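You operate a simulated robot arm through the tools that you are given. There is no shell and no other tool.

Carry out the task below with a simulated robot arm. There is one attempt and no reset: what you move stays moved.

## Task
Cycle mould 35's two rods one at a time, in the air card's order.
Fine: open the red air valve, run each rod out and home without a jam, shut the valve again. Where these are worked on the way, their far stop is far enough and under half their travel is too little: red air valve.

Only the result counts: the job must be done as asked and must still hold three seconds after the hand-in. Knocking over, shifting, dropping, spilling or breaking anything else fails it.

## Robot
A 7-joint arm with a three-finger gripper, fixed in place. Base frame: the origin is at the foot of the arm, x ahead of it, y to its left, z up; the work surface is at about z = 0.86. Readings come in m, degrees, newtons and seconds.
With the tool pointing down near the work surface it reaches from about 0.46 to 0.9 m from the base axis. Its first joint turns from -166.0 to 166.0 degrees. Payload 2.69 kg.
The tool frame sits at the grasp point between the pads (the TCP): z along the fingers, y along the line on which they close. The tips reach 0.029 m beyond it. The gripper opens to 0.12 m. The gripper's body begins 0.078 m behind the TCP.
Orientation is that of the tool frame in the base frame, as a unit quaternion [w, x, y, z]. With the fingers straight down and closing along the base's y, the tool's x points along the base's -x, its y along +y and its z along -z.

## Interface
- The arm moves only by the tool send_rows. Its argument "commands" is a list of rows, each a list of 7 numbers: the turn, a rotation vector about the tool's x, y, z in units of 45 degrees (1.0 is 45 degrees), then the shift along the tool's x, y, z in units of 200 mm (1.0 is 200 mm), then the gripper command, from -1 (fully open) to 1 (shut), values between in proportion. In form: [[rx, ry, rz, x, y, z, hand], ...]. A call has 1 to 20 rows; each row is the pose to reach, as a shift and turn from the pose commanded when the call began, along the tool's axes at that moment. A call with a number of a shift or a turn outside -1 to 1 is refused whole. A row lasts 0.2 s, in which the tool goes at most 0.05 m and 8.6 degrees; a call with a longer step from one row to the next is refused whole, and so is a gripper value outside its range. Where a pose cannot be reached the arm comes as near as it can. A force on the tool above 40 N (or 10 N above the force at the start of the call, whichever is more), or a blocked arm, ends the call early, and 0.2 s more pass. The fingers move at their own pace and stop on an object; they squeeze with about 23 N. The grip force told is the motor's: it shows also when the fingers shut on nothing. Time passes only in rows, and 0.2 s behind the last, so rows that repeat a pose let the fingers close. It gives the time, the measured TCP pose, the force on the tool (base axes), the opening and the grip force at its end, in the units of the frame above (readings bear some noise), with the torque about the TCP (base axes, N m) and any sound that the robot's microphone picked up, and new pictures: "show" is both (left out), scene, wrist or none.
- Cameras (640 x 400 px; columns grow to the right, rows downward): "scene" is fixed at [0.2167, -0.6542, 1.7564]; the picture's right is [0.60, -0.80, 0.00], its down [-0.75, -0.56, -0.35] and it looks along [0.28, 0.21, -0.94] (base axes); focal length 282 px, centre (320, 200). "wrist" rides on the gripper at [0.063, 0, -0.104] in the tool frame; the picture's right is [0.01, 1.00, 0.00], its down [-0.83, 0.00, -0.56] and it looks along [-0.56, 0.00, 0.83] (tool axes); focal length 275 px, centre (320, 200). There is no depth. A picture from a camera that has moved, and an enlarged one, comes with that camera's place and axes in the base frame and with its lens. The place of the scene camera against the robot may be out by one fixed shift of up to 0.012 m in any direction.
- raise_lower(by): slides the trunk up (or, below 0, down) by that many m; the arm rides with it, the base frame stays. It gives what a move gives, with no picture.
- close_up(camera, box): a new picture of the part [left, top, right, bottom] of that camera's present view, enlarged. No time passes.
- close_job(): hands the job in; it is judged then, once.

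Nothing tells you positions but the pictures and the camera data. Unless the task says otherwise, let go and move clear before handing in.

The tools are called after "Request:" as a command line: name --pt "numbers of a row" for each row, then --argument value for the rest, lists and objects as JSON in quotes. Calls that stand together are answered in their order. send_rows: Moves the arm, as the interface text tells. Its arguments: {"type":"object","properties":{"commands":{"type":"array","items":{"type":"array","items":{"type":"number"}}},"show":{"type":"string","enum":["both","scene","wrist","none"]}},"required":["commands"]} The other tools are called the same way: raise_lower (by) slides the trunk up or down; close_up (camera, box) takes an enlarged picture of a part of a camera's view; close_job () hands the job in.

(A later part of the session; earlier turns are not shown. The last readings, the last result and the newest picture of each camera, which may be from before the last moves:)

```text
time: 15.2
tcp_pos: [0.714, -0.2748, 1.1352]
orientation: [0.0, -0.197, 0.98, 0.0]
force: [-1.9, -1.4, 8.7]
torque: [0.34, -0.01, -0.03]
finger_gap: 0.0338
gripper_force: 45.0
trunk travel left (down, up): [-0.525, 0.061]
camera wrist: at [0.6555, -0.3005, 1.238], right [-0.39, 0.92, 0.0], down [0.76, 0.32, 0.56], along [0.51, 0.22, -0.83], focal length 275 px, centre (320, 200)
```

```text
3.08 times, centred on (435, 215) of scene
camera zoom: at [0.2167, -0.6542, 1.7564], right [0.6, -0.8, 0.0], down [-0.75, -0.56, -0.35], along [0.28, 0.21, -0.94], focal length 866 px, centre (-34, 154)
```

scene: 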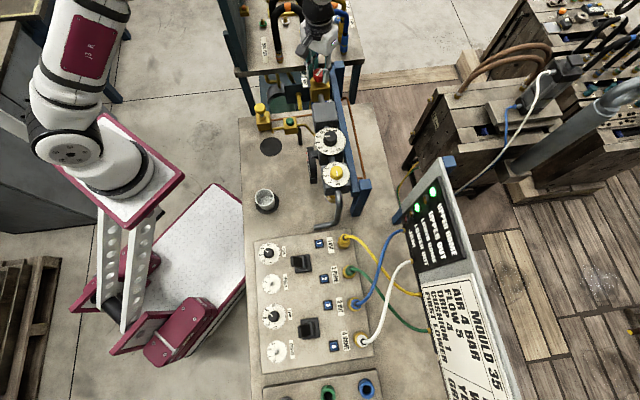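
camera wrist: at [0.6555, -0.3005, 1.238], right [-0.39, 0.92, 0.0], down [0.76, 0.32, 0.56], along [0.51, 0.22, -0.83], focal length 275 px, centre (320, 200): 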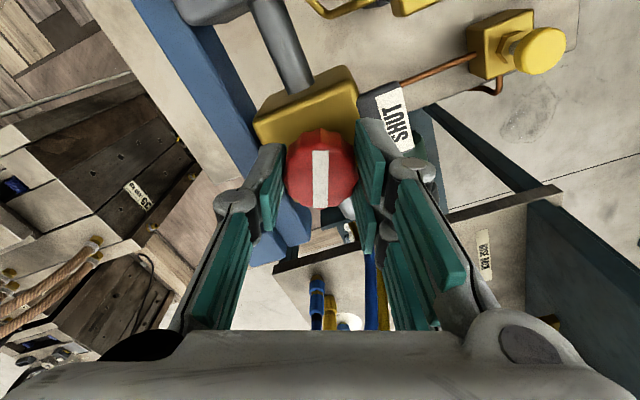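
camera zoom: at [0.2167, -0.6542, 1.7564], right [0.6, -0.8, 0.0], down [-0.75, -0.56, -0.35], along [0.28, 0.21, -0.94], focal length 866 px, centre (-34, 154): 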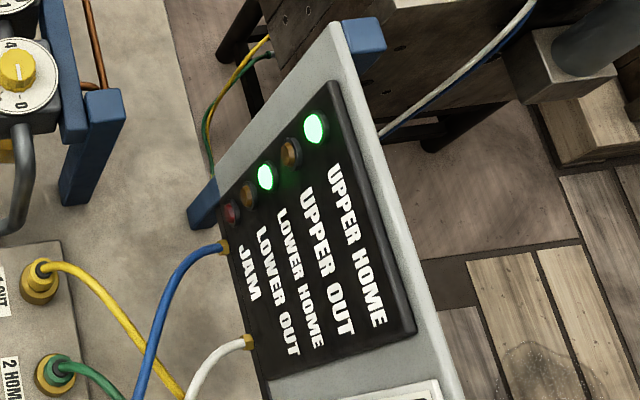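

Lamps show UPPER HOME and LOWER HOME lit, no jam. I'll lift the fingers 2 mm to avoid the tag while finishing the quarter turn.

Request:
send_rows --pt "0 0 0 0 0 -0.01 1" --pt "0 0 -0.12 0 0 -0.012 1" --pt "0 0 -0.24 0 0 -0.012 1" --pt "0 0 -0.36 0 0 -0.012 1" --pt "0 0 -0.48 0 0 -0.012 1" --show "wrist"

```text
time: 16.4
tcp_pos: [0.7145, -0.2754, 1.1341]
orientation: [0.0, -0.377, 0.926, 0.001]
force: [1.0, 1.7, -16.6]
torque: [-0.08, -0.12, 0.01]
finger_gap: 0.0343
gripper_force: 44.7
trunk travel left (down, up): [-0.525, 0.061]
camera wrist: at [0.6692, -0.3203, 1.2381], right [-0.7, 0.71, 0.0], down [0.59, 0.58, 0.56], along [0.39, 0.39, -0.83], focal length 275 px, centre (320, 200)
```

wrist: 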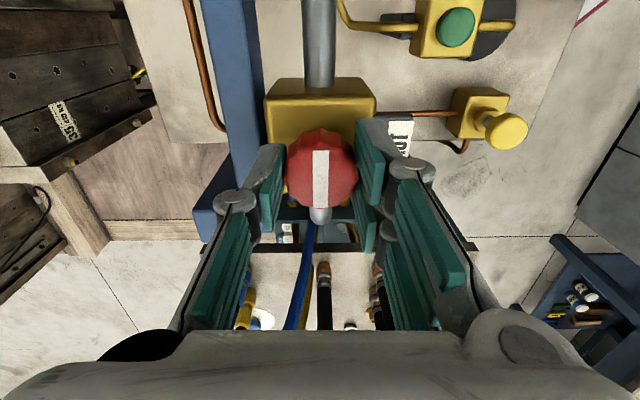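

The knob's bar is now in line with the pipe (about 89°). I'll ease the pull and nudge a bit further to feel for the stop.

Request:
send_rows --pt "0 0 0 0 0 0.008 1" --pt "0 0 -0.08 0 0 0.008 1" --pt "0 0 -0.15 0 0 0.008 1" --show "both"

```text
time: 17.2
tcp_pos: [0.7139, -0.2763, 1.1347]
orientation: [0.0, -0.43, 0.903, 0.0]
force: [-1.2, 4.5, -7.4]
torque: [0.38, -0.02, -0.42]
finger_gap: 0.0343
gripper_force: 45.1
trunk travel left (down, up): [-0.525, 0.061]
camera wrist: at [0.6744, -0.3251, 1.238], right [-0.78, 0.63, 0.0], down [0.52, 0.65, 0.56], along [0.35, 0.43, -0.83], focal length 275 px, centre (320, 200)
```

scene: 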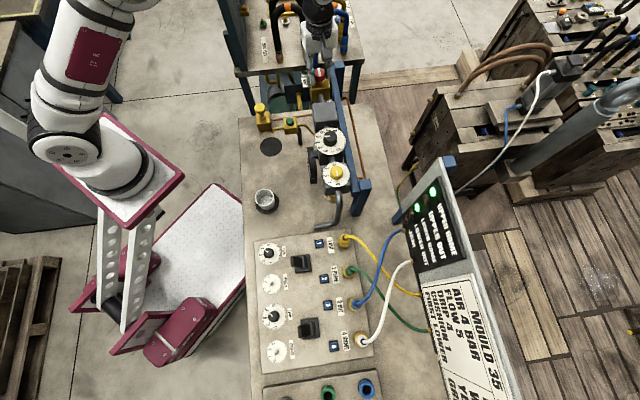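
wrist: 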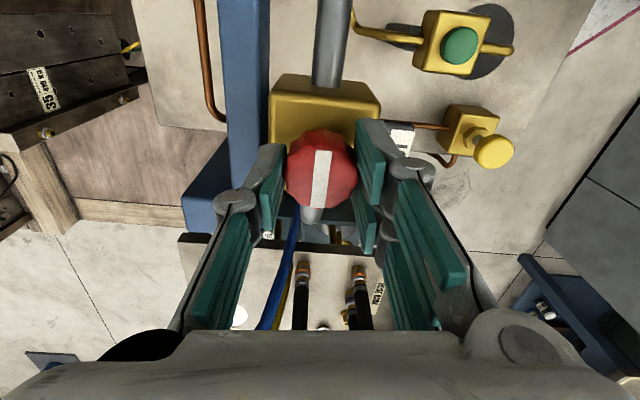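

Stop reached (torque −0.42 N·m), valve fully open. Now I'll release slightly, lift clear and check the gauge and lamps.

Request:
send_rows --pt "0 0 0.08 0 0 0 1" --pt "0 0 0.1 0 0 0 0.3" --pt "0 0 0.1 0 0 0 0.3" --pt "0 0 0.1 0 0 -0.06 0.3" --pt "0 0 0.1 0 0 -0.2 0.3" --pt "0 0 0.1 0 0 -0.4 0.3" --pt "0 0 0.1 0 0 -0.6 0.0" --show "both"

```text
time: 18.8
tcp_pos: [0.7142, -0.2755, 1.2514]
orientation: [-0.001, -0.394, 0.919, 0.001]
force: [0.4, 0.1, -0.5]
torque: [0.03, 0.02, 0.01]
finger_gap: 0.06
gripper_force: 0.1
trunk travel left (down, up): [-0.525, 0.061]
camera wrist: at [0.6709, -0.3216, 1.3552], right [-0.73, 0.69, 0.0], down [0.57, 0.6, 0.56], along [0.38, 0.4, -0.83], focal length 275 px, centre (320, 200)
```

scene: 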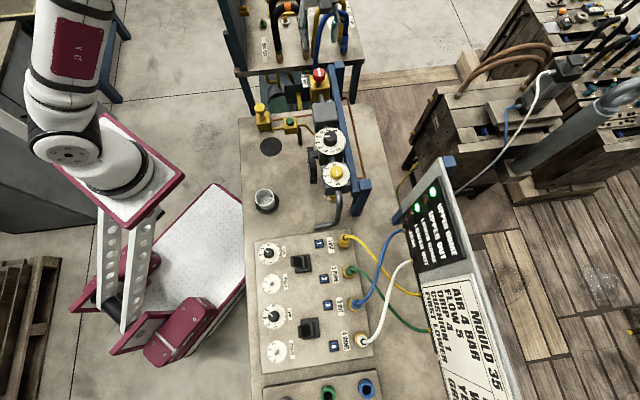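
wrist: 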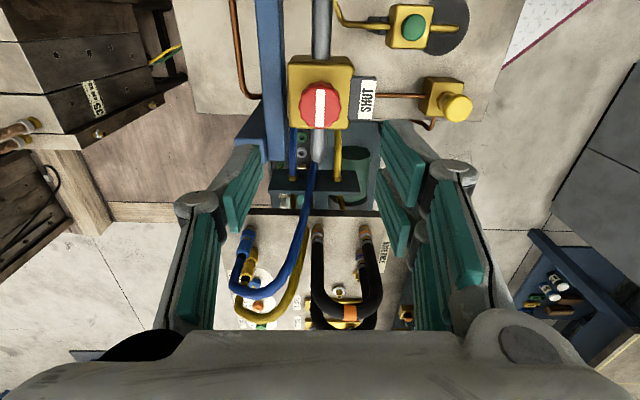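

Valve is open with both HOME lamps lit. Next I'll turn back, and look at the gauge and at where the hoses reach the mould's upper and lower cylinders.

Request:
send_rows --pt "0 0 0.17 0 0.08 -0.05 0" --pt "0 0 0.34 0 0.16 -0.1 0" --pt "0 0 0.5 0 0.24 -0.15 0" --pt "0 0 0.67 0 0.32 -0.2 0" --pt "0 0 0.84 0 0.4 -0.25 0" --pt "0 0 1.0 0 0.48 -0.3 0" --show "none"

Request:
send_rows --pt "0 0 0.17 0 0 0 0" --pt "0 0 0.34 0 0 0 0" --pt "0 0 0.5 0 0 0 0" --pt "0 0 0.67 0 0 0 0" --pt "0 0 0.84 0 0 0 0" --pt "0 0 1.0 0 0 0 0" --show "both"

```text
time: 20.2
tcp_pos: [0.6434, -0.2115, 1.3133]
orientation: [-0.001, -0.011, 1.0, -0.001]
force: [0.0, -1.3, -0.1]
torque: [0.03, 0.05, -0.02]
finger_gap: 0.0601
gripper_force: 0.0
trunk travel left (down, up): [-0.525, 0.061]
```

```text
time: 21.6
tcp_pos: [0.6449, -0.2114, 1.315]
orientation: [0.0, 0.373, 0.928, 0.0]
force: [-0.1, -0.1, -0.4]
torque: [-0.01, -0.01, 0.01]
finger_gap: 0.0599
gripper_force: 0.1
trunk travel left (down, up): [-0.525, 0.061]
camera wrist: at [0.5983, -0.1669, 1.4184], right [0.69, 0.73, 0.0], down [0.6, -0.57, 0.56], along [0.4, -0.38, -0.83], focal length 275 px, centre (320, 200)
```

scene: 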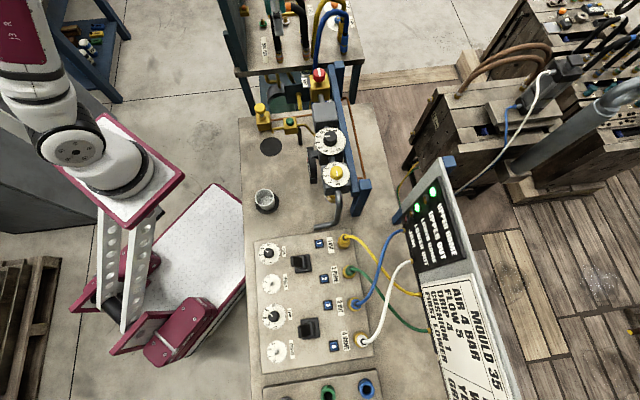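
wrist: 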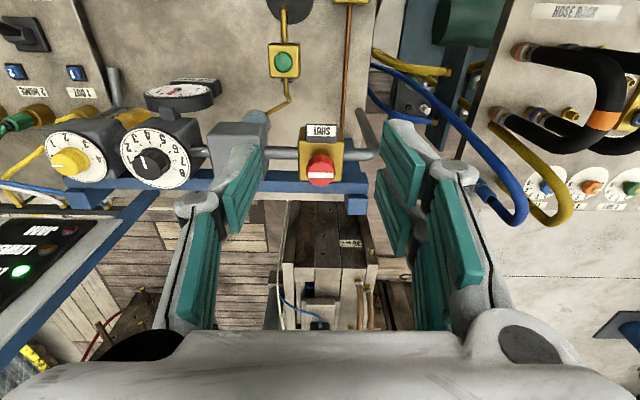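

Request:
close_up --camera "wrist" --box '[40, 70, 250, 200]'

Request:
close_up --camera "wrist" --box '[270, 110, 390, 210]'

Request:
close_up --camera "wrist" --box '[250, 190, 410, 335]'

Request:
close_up --camera "scene" --box '[395, 60, 600, 260]'

```text
3.05 times, centred on (145, 135) of wrist
camera zoom: at [0.5983, -0.1669, 1.4184], right [0.69, 0.73, 0.0], down [0.6, -0.57, 0.56], along [0.4, -0.38, -0.83], focal length 839 px, centre (853, 398)
```

zoom: 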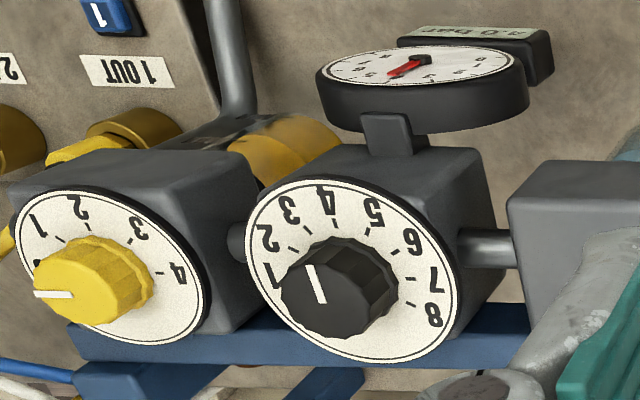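

```text
4.00 times, centred on (330, 160) of wrist
camera zoom: at [0.5983, -0.1669, 1.4184], right [0.69, 0.73, 0.0], down [0.6, -0.57, 0.56], along [0.4, -0.38, -0.83], focal length 1101 px, centre (280, 360)
```

zoom: 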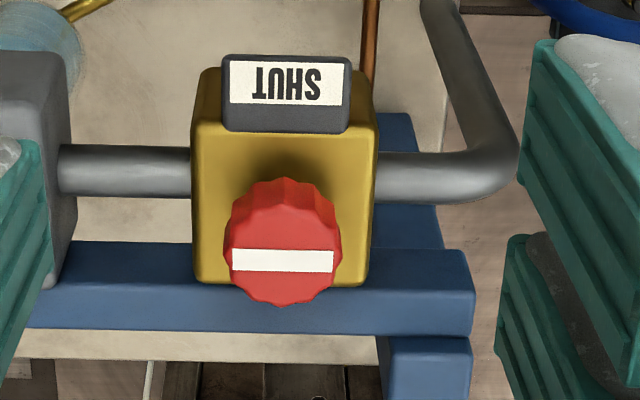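

```text
2.76 times, centred on (330, 262) of wrist
camera zoom: at [0.5983, -0.1669, 1.4184], right [0.69, 0.73, 0.0], down [0.6, -0.57, 0.56], along [0.4, -0.38, -0.83], focal length 759 px, centre (292, 28)
```

zoom: 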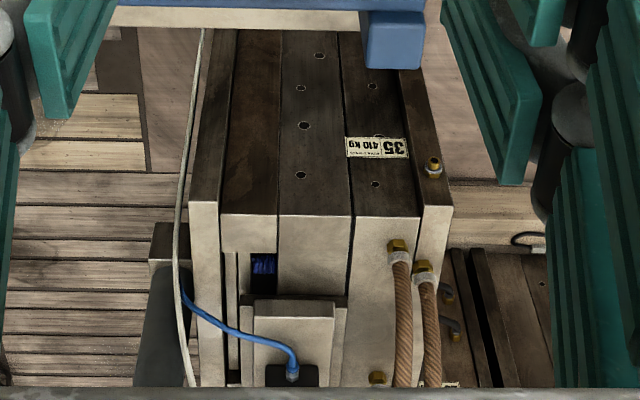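

```text
2.00 times, centred on (498, 160) of scene
camera zoom: at [0.2167, -0.6542, 1.7564], right [0.6, -0.8, 0.0], down [-0.75, -0.56, -0.35], along [0.28, 0.21, -0.94], focal length 563 px, centre (-35, 280)
```

zoom: 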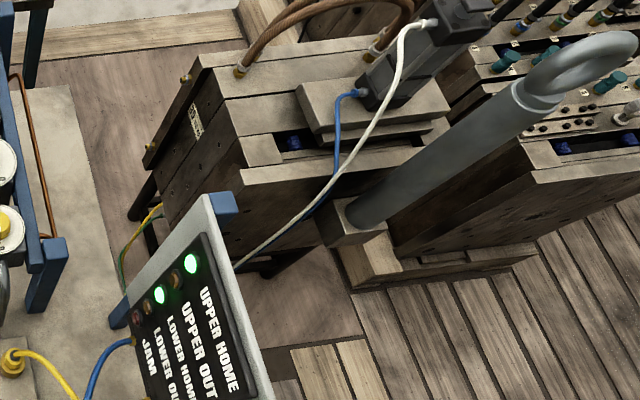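

Request:
close_up --camera "wrist" --box '[140, 70, 230, 120]'

Request:
close_up --camera "scene" --box '[395, 160, 445, 240]'

Request:
close_up --camera "wrist" --box '[0, 200, 120, 330]'

```text
7.11 times, centred on (185, 95) of wrist
camera zoom: at [0.5983, -0.1669, 1.4184], right [0.69, 0.73, 0.0], down [0.6, -0.57, 0.56], along [0.4, -0.38, -0.83], focal length 1958 px, centre (1280, 947)
```

zoom: 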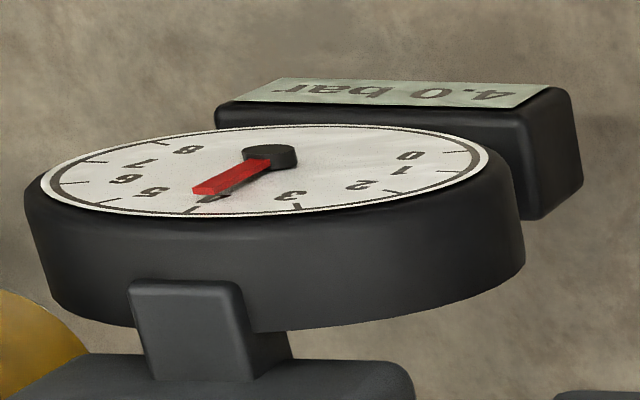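

```text
5.00 times, centred on (420, 200) of scene
camera zoom: at [0.2167, -0.6542, 1.7564], right [0.6, -0.8, 0.0], down [-0.75, -0.56, -0.35], along [0.28, 0.21, -0.94], focal length 1408 px, centre (-180, 200)
```

zoom: 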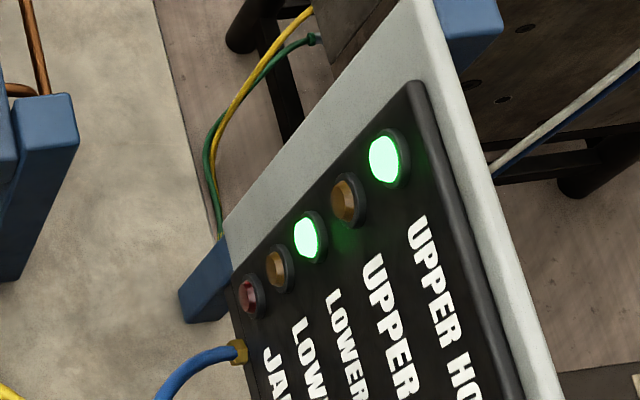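

```text
3.08 times, centred on (60, 265) of wrist
camera zoom: at [0.5983, -0.1669, 1.4184], right [0.69, 0.73, 0.0], down [0.6, -0.57, 0.56], along [0.4, -0.38, -0.83], focal length 847 px, centre (1120, 0)
```

zoom: 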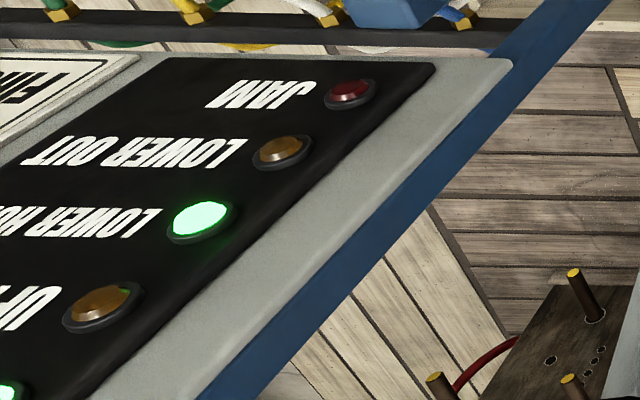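

Gauge shows 4.0 bar; yellow/green (ports 1/2) go to the low end of the mould, blue/white (3/4) go to the top cylinder — so Lower is ports 1/2, worked first. I'll go over to the panel for a close look at lever A.

Request:
send_rows --pt "0 0 0.01 0.12 -0.2 0 0" --pt "0 0 0.02 0.24 -0.4 0 0" --pt "0 0 0.027 0.36 -0.6 0 0" --pt "0 0 0.027 0.48 -0.8 0 0" --pt "0 0 0.027 0.6 -1.0 0 0" --show "none"

Request:
send_rows --pt "0 0 0 0.02 -0.2 0.1 0" --pt "0 0 0 0.04 -0.4 0.2 0" --pt "0 0 0 0.06 -0.6 0.3 0" --pt "0 0 0 0.08 -0.8 0.4 0" --pt "0 0 0 0.1 -1.0 0.5 0" --show "none"

Request:
send_rows --pt "0 0 0 0 -0.1 0.15 0" --pt "0 0 0 0 -0.2 0.3 0" --pt "0 0 0 0 -0.3 0.45 0" --pt "0 0 0 0 -0.4 0.6 0" --show "both"

```text
time: 22.8
tcp_pos: [0.4193, -0.2707, 1.3129]
orientation: [0.0, 0.381, 0.924, 0.0]
force: [0.5, 0.7, -0.6]
torque: [-0.01, 0.04, 0.01]
finger_gap: 0.0599
gripper_force: 0.0
trunk travel left (down, up): [-0.525, 0.061]
```

```text
time: 24.0
tcp_pos: [0.2654, -0.4017, 1.2135]
orientation: [0.0, 0.382, 0.924, 0.0]
force: [-0.7, -0.4, 0.3]
torque: [-0.01, 0.0, -0.02]
finger_gap: 0.0602
gripper_force: 0.1
trunk travel left (down, up): [-0.525, 0.061]
```

```text
time: 25.0
tcp_pos: [0.2108, -0.4573, 1.0954]
orientation: [0.0, 0.381, 0.924, -0.001]
force: [-0.3, 0.0, 0.1]
torque: [-0.05, 0.0, -0.05]
finger_gap: 0.0601
gripper_force: 0.1
trunk travel left (down, up): [-0.525, 0.061]
camera wrist: at [0.1638, -0.413, 1.199], right [0.7, 0.71, 0.0], down [0.59, -0.58, 0.56], along [0.4, -0.39, -0.83], focal length 275 px, centre (320, 200)
```

scene: 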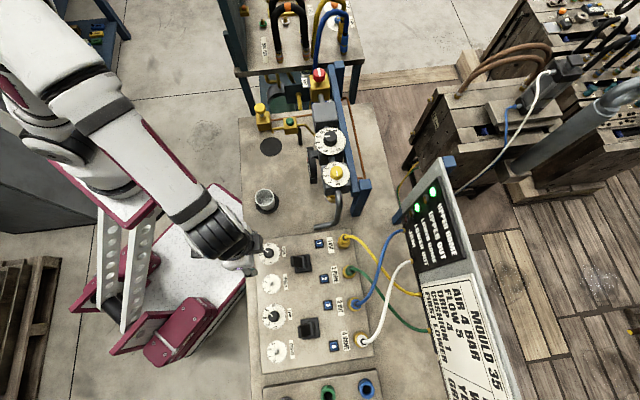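
wrist: 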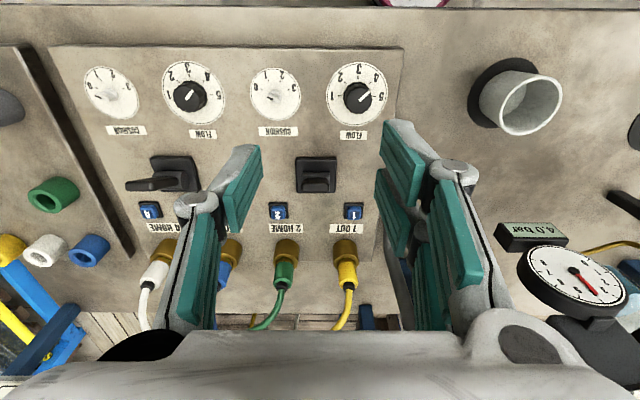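

Request:
close_up --camera "wrist" --box '[260, 140, 380, 240]'

Request:
close_up --camera "wrist" --box '[240, 50, 400, 150]'

Request:
close_up --camera "wrist" --box '[80, 50, 240, 230]'

```text
4.00 times, centred on (320, 190) of wrist
camera zoom: at [0.1638, -0.413, 1.199], right [0.7, 0.71, 0.0], down [0.59, -0.58, 0.56], along [0.4, -0.39, -0.83], focal length 1101 px, centre (320, 240)
```

zoom: 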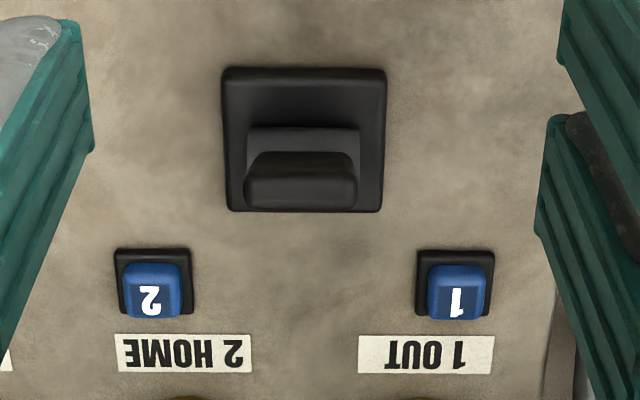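

```text
4.00 times, centred on (320, 100) of wrist
camera zoom: at [0.1638, -0.413, 1.199], right [0.7, 0.71, 0.0], down [0.59, -0.58, 0.56], along [0.4, -0.39, -0.83], focal length 1101 px, centre (320, 600)
```

zoom: 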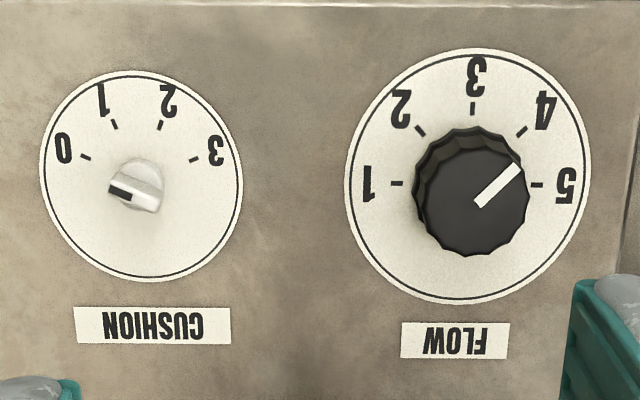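

```text
2.22 times, centred on (160, 140) of wrist
camera zoom: at [0.1638, -0.413, 1.199], right [0.7, 0.71, 0.0], down [0.59, -0.58, 0.56], along [0.4, -0.39, -0.83], focal length 612 px, centre (676, 333)
```

zoom: 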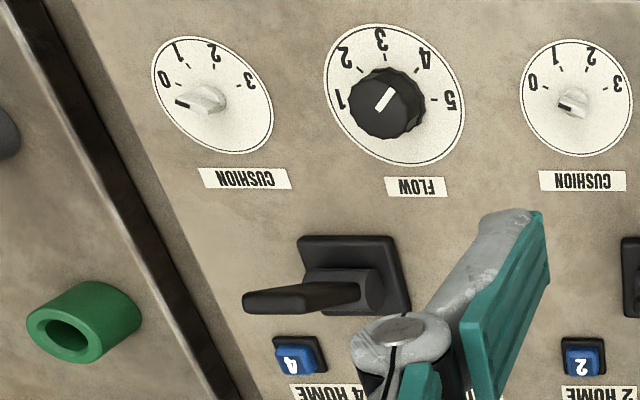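

Lever A sits at about (0.278, −0.535) on a panel at z≈0.895, leaning toward the robot. I'll turn the hand so the fingers close across the lever's swing and hover over it.

Request:
send_rows --pt "0 0 -0.17 0 0 0 0" --pt "0 0 -0.34 0 0 0 0" --pt "0 0 -0.5 0 0 0 0" --pt "0 0 -0.67 0 0 0 0" --pt "0 0 -0.84 0 0 0 0" --pt "0 0 -1.0 0 0 0 0" --show "none"

Request:
send_rows --pt "0 0 -0.17 -0.055 -0.065 0.03 0" --pt "0 0 -0.34 -0.11 -0.13 0.06 0" --pt "0 0 -0.5 -0.165 -0.195 0.09 0" --pt "0 0 -0.67 -0.22 -0.26 0.12 0" --pt "0 0 -0.84 -0.28 -0.325 0.15 0" --pt "0 0 -1.0 -0.335 -0.39 0.175 0" --show "both"

```text
time: 26.4
tcp_pos: [0.2078, -0.4575, 1.0957]
orientation: [0.001, -0.003, 1.0, 0.0]
force: [-0.3, -0.2, -0.8]
torque: [0.01, 0.01, -0.01]
finger_gap: 0.06
gripper_force: 0.1
trunk travel left (down, up): [-0.525, 0.061]
```

```text
time: 27.8
tcp_pos: [0.2762, -0.5336, 1.0594]
orientation: [0.0, -0.385, 0.923, -0.001]
force: [-0.8, 0.3, -0.3]
torque: [0.04, 0.02, 0.03]
finger_gap: 0.0598
gripper_force: 0.0
trunk travel left (down, up): [-0.525, 0.061]
camera wrist: at [0.2315, -0.5788, 1.1625], right [-0.71, 0.7, 0.0], down [0.58, 0.59, 0.56], along [0.39, 0.4, -0.83], focal length 275 px, centre (320, 200)
```

scene: 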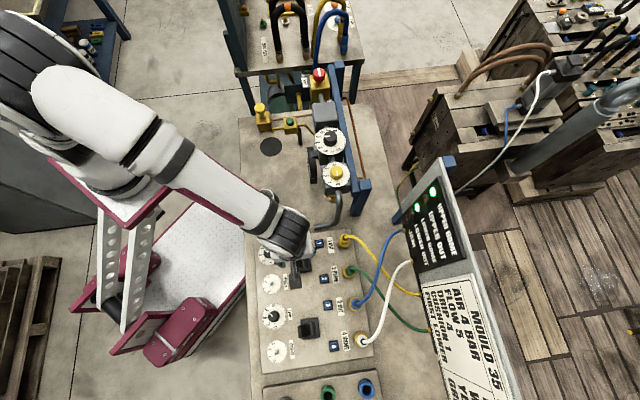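
wrist: 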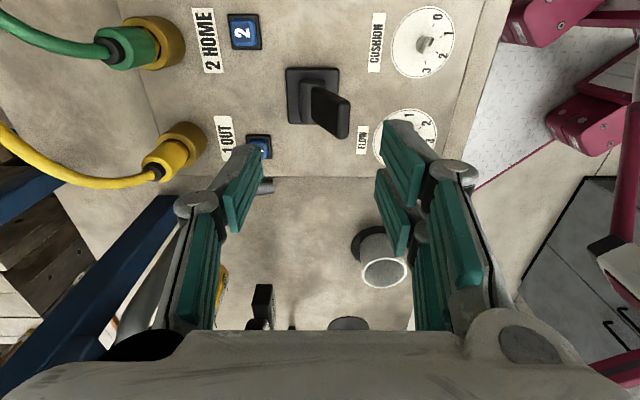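

Request:
close_up --camera "wrist" --box '[220, 40, 400, 190]'

Request:
close_up --camera "wrist" --box '[210, 0, 290, 170]'

```text
2.67 times, centred on (310, 115) of wrist
camera zoom: at [0.2315, -0.5788, 1.1625], right [-0.71, 0.7, 0.0], down [0.58, 0.59, 0.56], along [0.39, 0.4, -0.83], focal length 734 px, centre (347, 427)
```

zoom: 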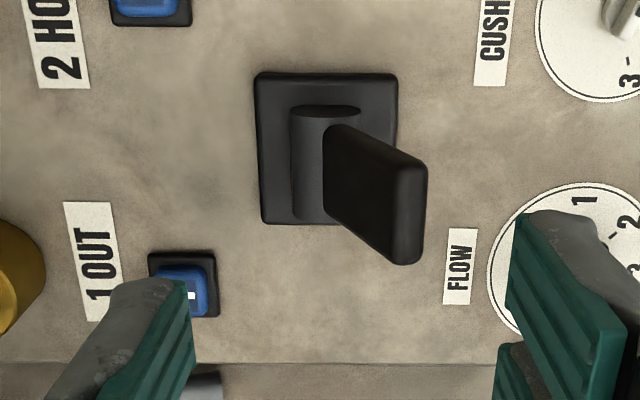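

```text
2.35 times, centred on (250, 85) of wrist
camera zoom: at [0.2315, -0.5788, 1.1625], right [-0.71, 0.7, 0.0], down [0.58, 0.59, 0.56], along [0.39, 0.4, -0.83], focal length 648 px, centre (485, 471)
```

zoom: 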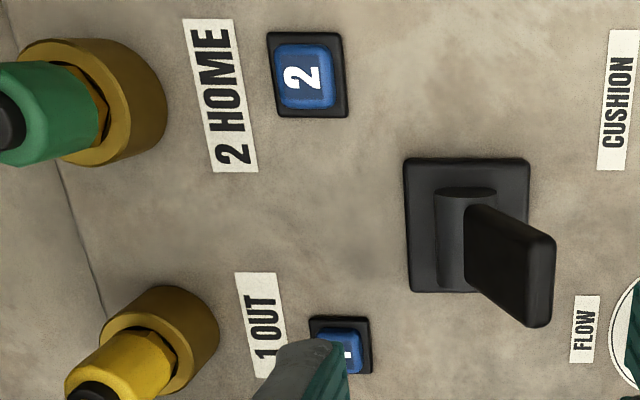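

Lever A is a paddle leaning ~28° toward the robot, its tip about 50 mm above the panel. I'll straddle it with a 45 mm gap and lower, checking part way.

Request:
send_rows --pt "0 0 0 -0.0165 0.0575 0 0.25" --pt "0 0 0 -0.0165 0.0575 0.15 0.25" --pt "0 0 0 -0.0165 0.0575 0.3 0.25" --show "both"

```text
time: 28.6
tcp_pos: [0.2703, -0.5234, 0.9983]
orientation: [0.0, -0.385, 0.923, 0.0]
force: [0.3, 0.9, 0.2]
torque: [0.0, -0.02, 0.01]
finger_gap: 0.0454
gripper_force: 0.1
trunk travel left (down, up): [-0.525, 0.061]
camera wrist: at [0.2252, -0.5685, 1.1024], right [-0.71, 0.7, 0.0], down [0.58, 0.59, 0.56], along [0.39, 0.4, -0.83], focal length 275 px, centre (320, 200)
```

scene: 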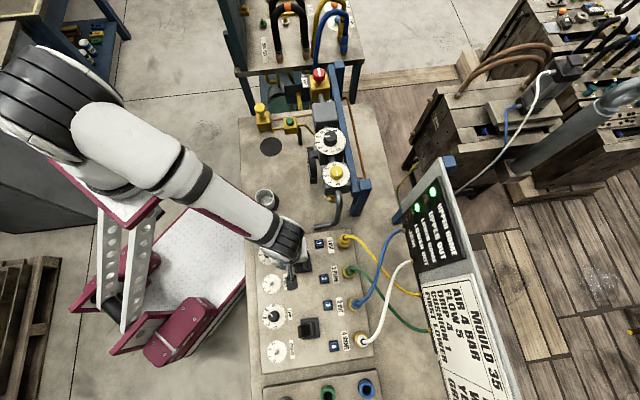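
wrist: 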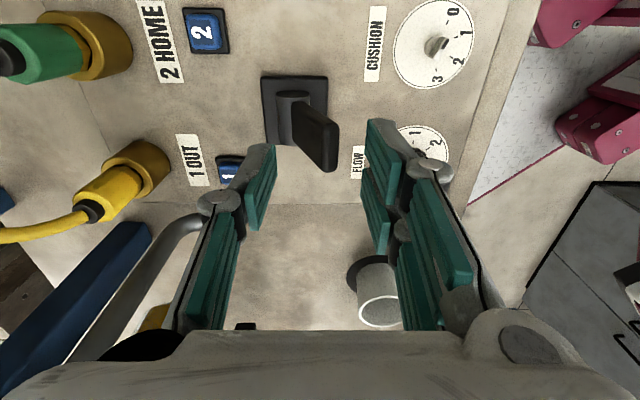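

Lever is centred between the fingers. Lowering to straddle it.

Request:
send_rows --pt "0 0 0 0 0 0.1 0.25" --pt "0 0 0 0 0 0.19 0.25" --show "both"

```text
time: 29.2
tcp_pos: [0.2702, -0.5252, 0.96]
orientation: [0.0, -0.385, 0.923, 0.0]
force: [-0.1, 0.5, 0.6]
torque: [-0.02, -0.03, -0.02]
finger_gap: 0.0451
gripper_force: 0.1
trunk travel left (down, up): [-0.525, 0.061]
camera wrist: at [0.2259, -0.5689, 1.0641], right [-0.71, 0.7, 0.0], down [0.58, 0.59, 0.56], along [0.39, 0.4, -0.83], focal length 275 px, centre (320, 200)
```

scene: 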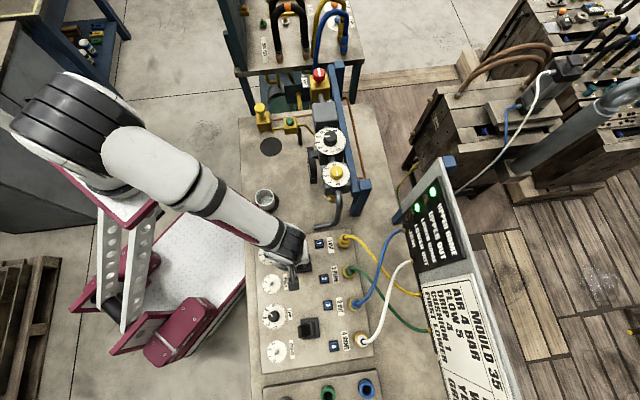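
wrist: 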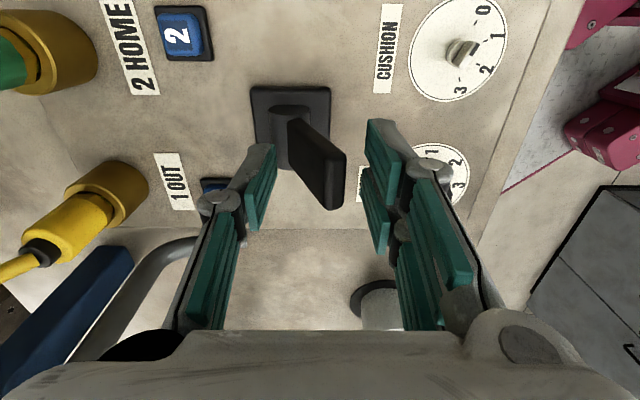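

Fingers straddle lever A. Now I'll push it slowly toward the ports to see whether it runs the lower rod out.

Request:
send_rows --pt "0 0 0 0 -0.05 0 0.25" --pt "0 0 0 0 -0.1 0 0.25" --pt "0 0 0 0 -0.15 0 0.25" --pt "0 0 0 0 -0.2 0 0.25" --pt "0 0 0 0 -0.24 0 0.25" --show "both"

```text
time: 30.4
tcp_pos: [0.3029, -0.5575, 0.9614]
orientation: [0.0, -0.384, 0.923, 0.0]
force: [-0.3, 0.0, -0.7]
torque: [-0.02, 0.0, -0.02]
finger_gap: 0.045
gripper_force: 0.1
trunk travel left (down, up): [-0.525, 0.061]
camera wrist: at [0.2583, -0.6027, 1.0652], right [-0.71, 0.7, 0.0], down [0.58, 0.59, 0.56], along [0.39, 0.4, -0.83], focal length 275 px, centre (320, 200)
```

scene: 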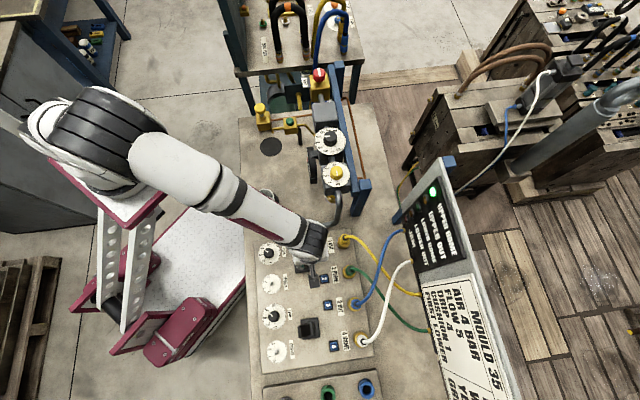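
wrist: 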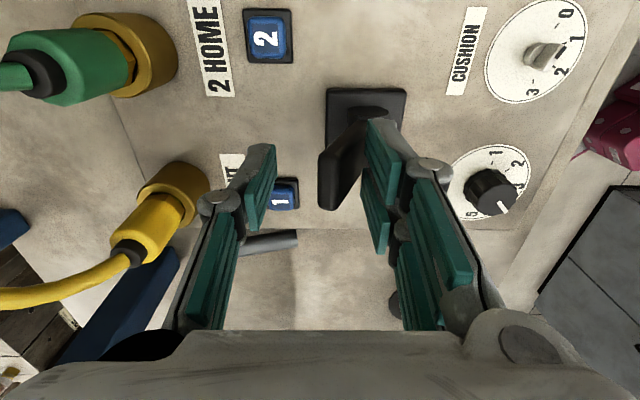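

LOWER HOME went out — lever A drives the lower rod. I'll wait and check for LOWER OUT.

Request:
send_rows --pt "0 0 0 0 0 0 0.25" --pt "0 0 0 0 0 0 0.25" --pt "0 0 0 0 0 0 0.25" --pt "0 0 0 0 0 0 0.25" --pt "0 0 0 0 0 0 0.25" --show "none"

Request:
close_up --camera "scene" --box '[390, 150, 480, 280]'

Request:
close_up --camera "wrist" --box '[240, 60, 440, 260]'

```text
time: 31.6
tcp_pos: [0.3029, -0.557, 0.9616]
orientation: [-0.001, -0.384, 0.923, 0.0]
force: [-0.1, -0.6, 0.0]
torque: [-0.01, -0.03, 0.0]
finger_gap: 0.0452
gripper_force: 0.1
trunk travel left (down, up): [-0.525, 0.061]
```

```text
3.08 times, centred on (435, 215) of scene
camera zoom: at [0.2167, -0.6542, 1.7564], right [0.6, -0.8, 0.0], down [-0.75, -0.56, -0.35], along [0.28, 0.21, -0.94], focal length 866 px, centre (-34, 154)
```

zoom: 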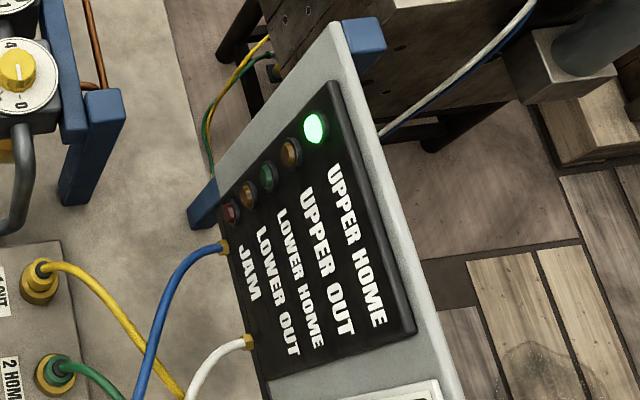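

```text
2.00 times, centred on (340, 160) of wrist
camera zoom: at [0.2581, -0.6027, 1.0651], right [-0.71, 0.7, 0.0], down [0.58, 0.59, 0.56], along [0.39, 0.4, -0.83], focal length 551 px, centre (280, 280)
```

zoom: 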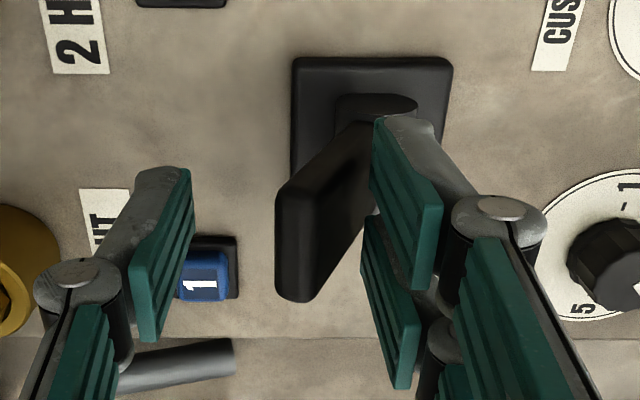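

Lever is thrown and the rod is travelling; no jam. I'll wait more.

Request:
send_rows --pt "0 0 0 0 0 0 0.25" --pt "0 0 0 0 0 0 0.25" --pt "0 0 0 0 0 0 0.25" --pt "0 0 0 0 0 0 0.25" --pt "0 0 0 0 0 0 0.25" --show "none"

Request:
close_up --camera "scene" --box '[390, 150, 480, 280]'

```text
time: 32.8
tcp_pos: [0.3027, -0.5579, 0.9615]
orientation: [0.0, -0.384, 0.923, 0.0]
force: [0.3, 0.7, 0.5]
torque: [0.0, -0.02, -0.01]
finger_gap: 0.0451
gripper_force: 0.0
trunk travel left (down, up): [-0.525, 0.061]
```

```text
3.08 times, centred on (435, 215) of scene
camera zoom: at [0.2167, -0.6542, 1.7564], right [0.6, -0.8, 0.0], down [-0.75, -0.56, -0.35], along [0.28, 0.21, -0.94], focal length 866 px, centre (-34, 154)
```

zoom: 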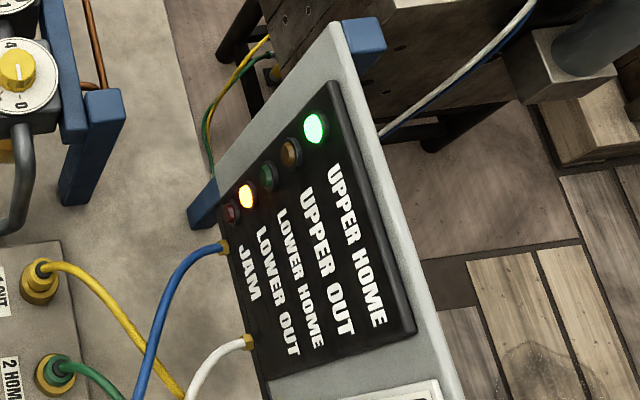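

LOWER OUT is lit, no jam. Now push the lever back toward the robot to bring the lower rod home.

Request:
send_rows --pt "0 0 0 0 0.05 0 0.25" --pt "0 0 0 0 0.1 0 0.25" --pt "0 0 0 0 0.15 0 0.25" --pt "0 0 0 0 0.2 0 0.25" --pt "0 0 0 0 0.25 0 0.25" --pt "0 0 0 0 0.29 0 0.25" --show "both"

Request:
close_up --camera "scene" --box '[390, 150, 480, 280]'

Request:
close_up --camera "wrist" --box '[200, 60, 440, 260]'

```text
time: 34.2
tcp_pos: [0.2619, -0.516, 0.9606]
orientation: [0.0, -0.383, 0.924, 0.0]
force: [-0.1, 0.2, -0.3]
torque: [0.03, 0.0, 0.03]
finger_gap: 0.0449
gripper_force: 0.0
trunk travel left (down, up): [-0.525, 0.061]
camera wrist: at [0.2174, -0.5618, 1.0645], right [-0.71, 0.7, 0.0], down [0.58, 0.59, 0.56], along [0.39, 0.4, -0.83], focal length 275 px, centre (320, 200)
```

scene: 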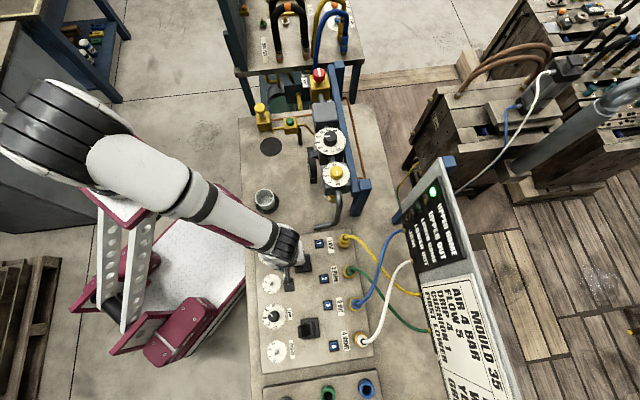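
wrist: 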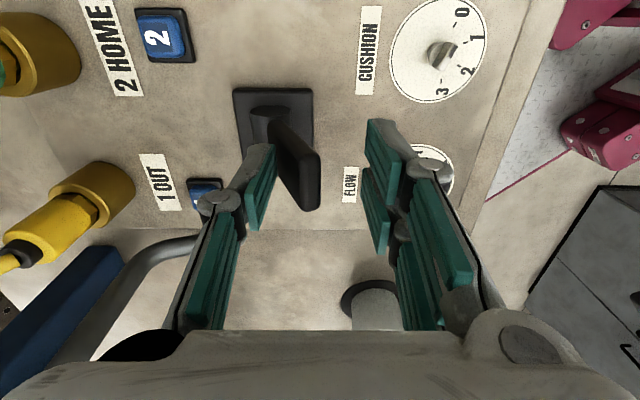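

```text
3.08 times, centred on (435, 215) of scene
camera zoom: at [0.2167, -0.6542, 1.7564], right [0.6, -0.8, 0.0], down [-0.75, -0.56, -0.35], along [0.28, 0.21, -0.94], focal length 866 px, centre (-34, 154)
```

zoom: 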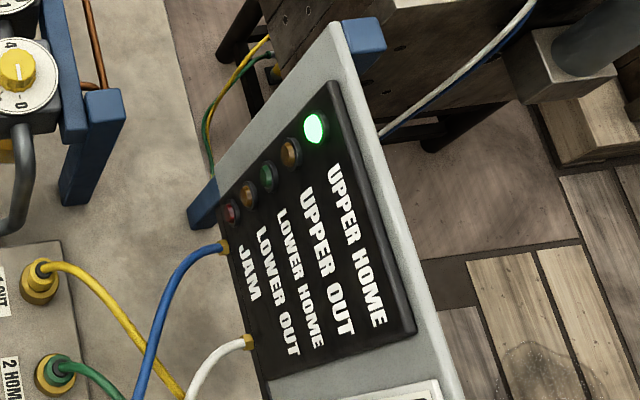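

```text
2.00 times, centred on (320, 160) of wrist
camera zoom: at [0.2174, -0.5618, 1.0645], right [-0.71, 0.7, 0.0], down [0.58, 0.59, 0.56], along [0.39, 0.4, -0.83], focal length 551 px, centre (320, 280)
```

zoom: 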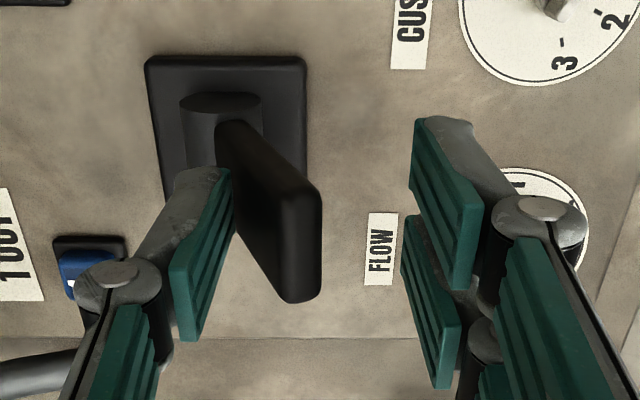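

Lever is back and the rod is returning. Waiting for LOWER HOME.

Request:
send_rows --pt "0 0 0 0 0 0 0.25" --pt "0 0 0 0 0 0 0.25" --pt "0 0 0 0 0 0 0.25" --pt "0 0 0 0 0 0 0.25" --pt "0 0 0 0 0 0 0.25" --pt "0 0 0 0 0 0 0.25" --pt "0 0 0 0 0 0 0.25" --pt "0 0 0 0 0 0 0.25" --pt "0 0 0 0 0 0 0.25" --pt "0 0 0 0 0 0 0.25" --show "none"

Request:
close_up --camera "scene" --box '[390, 150, 480, 280]'

```text
time: 36.4
tcp_pos: [0.2628, -0.5181, 0.9618]
orientation: [0.001, -0.385, 0.923, 0.0]
force: [-0.2, -0.4, 0.5]
torque: [0.0, -0.03, 0.05]
finger_gap: 0.0449
gripper_force: 0.0
trunk travel left (down, up): [-0.525, 0.061]
```

```text
3.08 times, centred on (435, 215) of scene
camera zoom: at [0.2167, -0.6542, 1.7564], right [0.6, -0.8, 0.0], down [-0.75, -0.56, -0.35], along [0.28, 0.21, -0.94], focal length 866 px, centre (-34, 154)
```

zoom: 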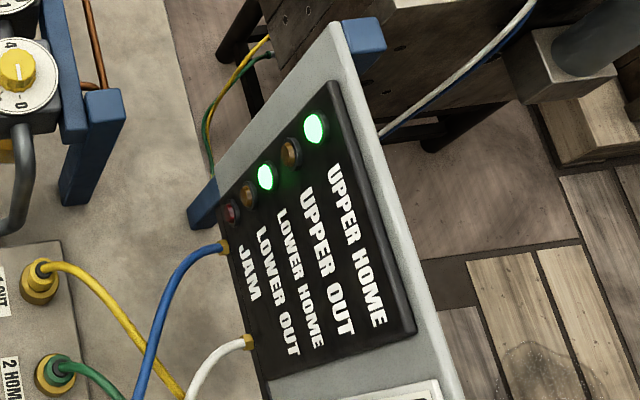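

LOWER HOME is lit again with no jam. Next I'll lift off and move to lever B for the upper rod.

Request:
send_rows --pt "0 0 0 0 -0.042 0 0.25" --pt "0 0 0 0 -0.042 -0.15 0.25" --pt "0 0 0 0 -0.042 -0.3 0.25" --pt "0 0 0 0.1 -0.042 -0.45 0.25" --pt "0 0 0 0.3 -0.042 -0.5 0.25" --pt "0 0 0 0.5 -0.042 -0.5 0.25" --pt "0 0 0 0.7 -0.042 -0.5 0.25" --pt "0 0 0 0.891 -0.042 -0.5 0.25" --show "both"

Request:
close_up --camera "wrist" --box '[220, 40, 420, 190]'

```text
time: 38.2
tcp_pos: [0.1408, -0.6501, 1.0591]
orientation: [-0.001, -0.384, 0.923, 0.001]
force: [0.5, 0.4, 0.3]
torque: [-0.06, 0.05, 0.0]
finger_gap: 0.0447
gripper_force: 0.1
trunk travel left (down, up): [-0.525, 0.061]
camera wrist: at [0.0952, -0.6954, 1.1626], right [-0.71, 0.7, 0.0], down [0.58, 0.59, 0.56], along [0.39, 0.4, -0.83], focal length 275 px, centre (320, 200)
```

scene: 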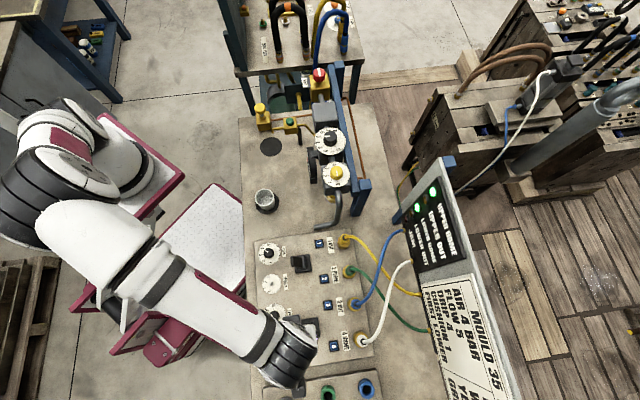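
wrist: 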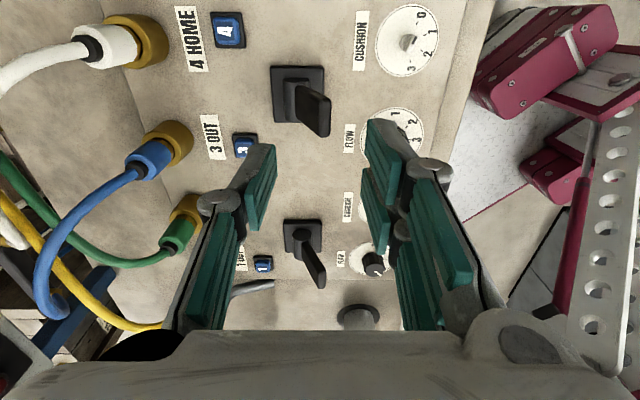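

```text
2.67 times, centred on (320, 115) of wrist
camera zoom: at [0.0952, -0.6954, 1.1626], right [-0.71, 0.7, 0.0], down [0.58, 0.59, 0.56], along [0.39, 0.4, -0.83], focal length 734 px, centre (320, 427)
```

zoom: 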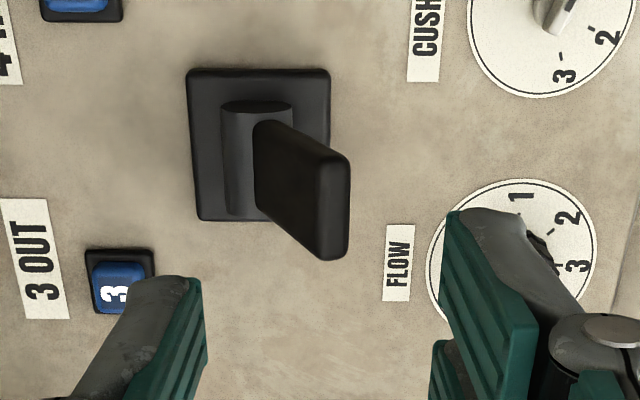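

Lever B is between the fingers similarly. I'll lower to straddle it, then push it toward the ports.

Request:
send_rows --pt "0 0 0 -0.01 -0.012 0.15 0.25" --pt "0 0 0 -0.01 -0.012 0.3 0.25" --pt "0 0 0 -0.01 -0.012 0.42 0.25" --pt "0 0 0 -0.01 -0.012 0.495 0.25" --show "both"

Request:
close_up --camera "wrist" --box '[220, 60, 420, 260]'

```text
time: 39.2
tcp_pos: [0.1451, -0.6502, 0.9634]
orientation: [0.0, -0.384, 0.923, 0.0]
force: [0.0, -0.1, -0.1]
torque: [-0.03, 0.0, 0.02]
finger_gap: 0.0452
gripper_force: 0.1
trunk travel left (down, up): [-0.525, 0.061]
camera wrist: at [0.1, -0.6948, 1.0662], right [-0.71, 0.7, 0.0], down [0.58, 0.59, 0.56], along [0.39, 0.4, -0.83], focal length 275 px, centre (320, 200)
```

scene: 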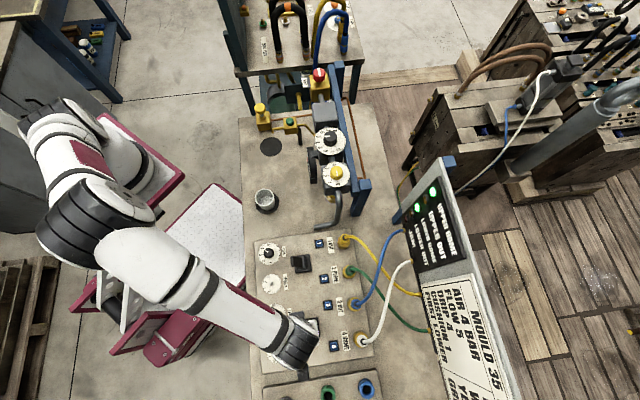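
wrist: 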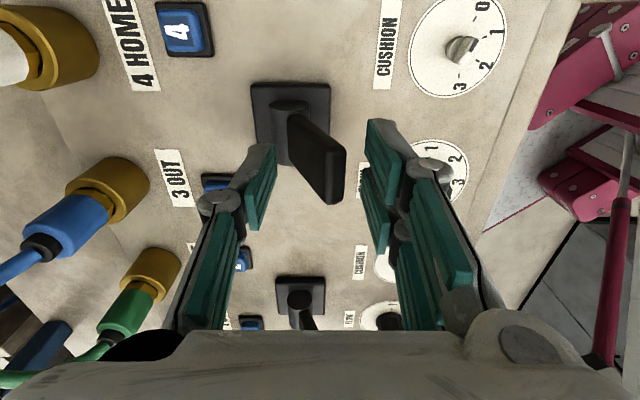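

```text
2.00 times, centred on (320, 160) of wrist
camera zoom: at [0.1, -0.6948, 1.0662], right [-0.71, 0.7, 0.0], down [0.58, 0.59, 0.56], along [0.39, 0.4, -0.83], focal length 551 px, centre (320, 280)
```

zoom: 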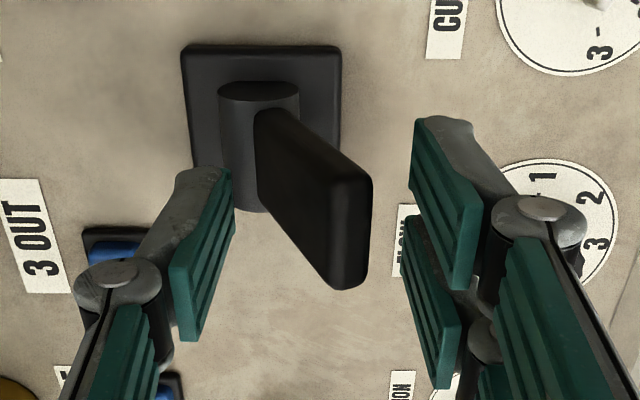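

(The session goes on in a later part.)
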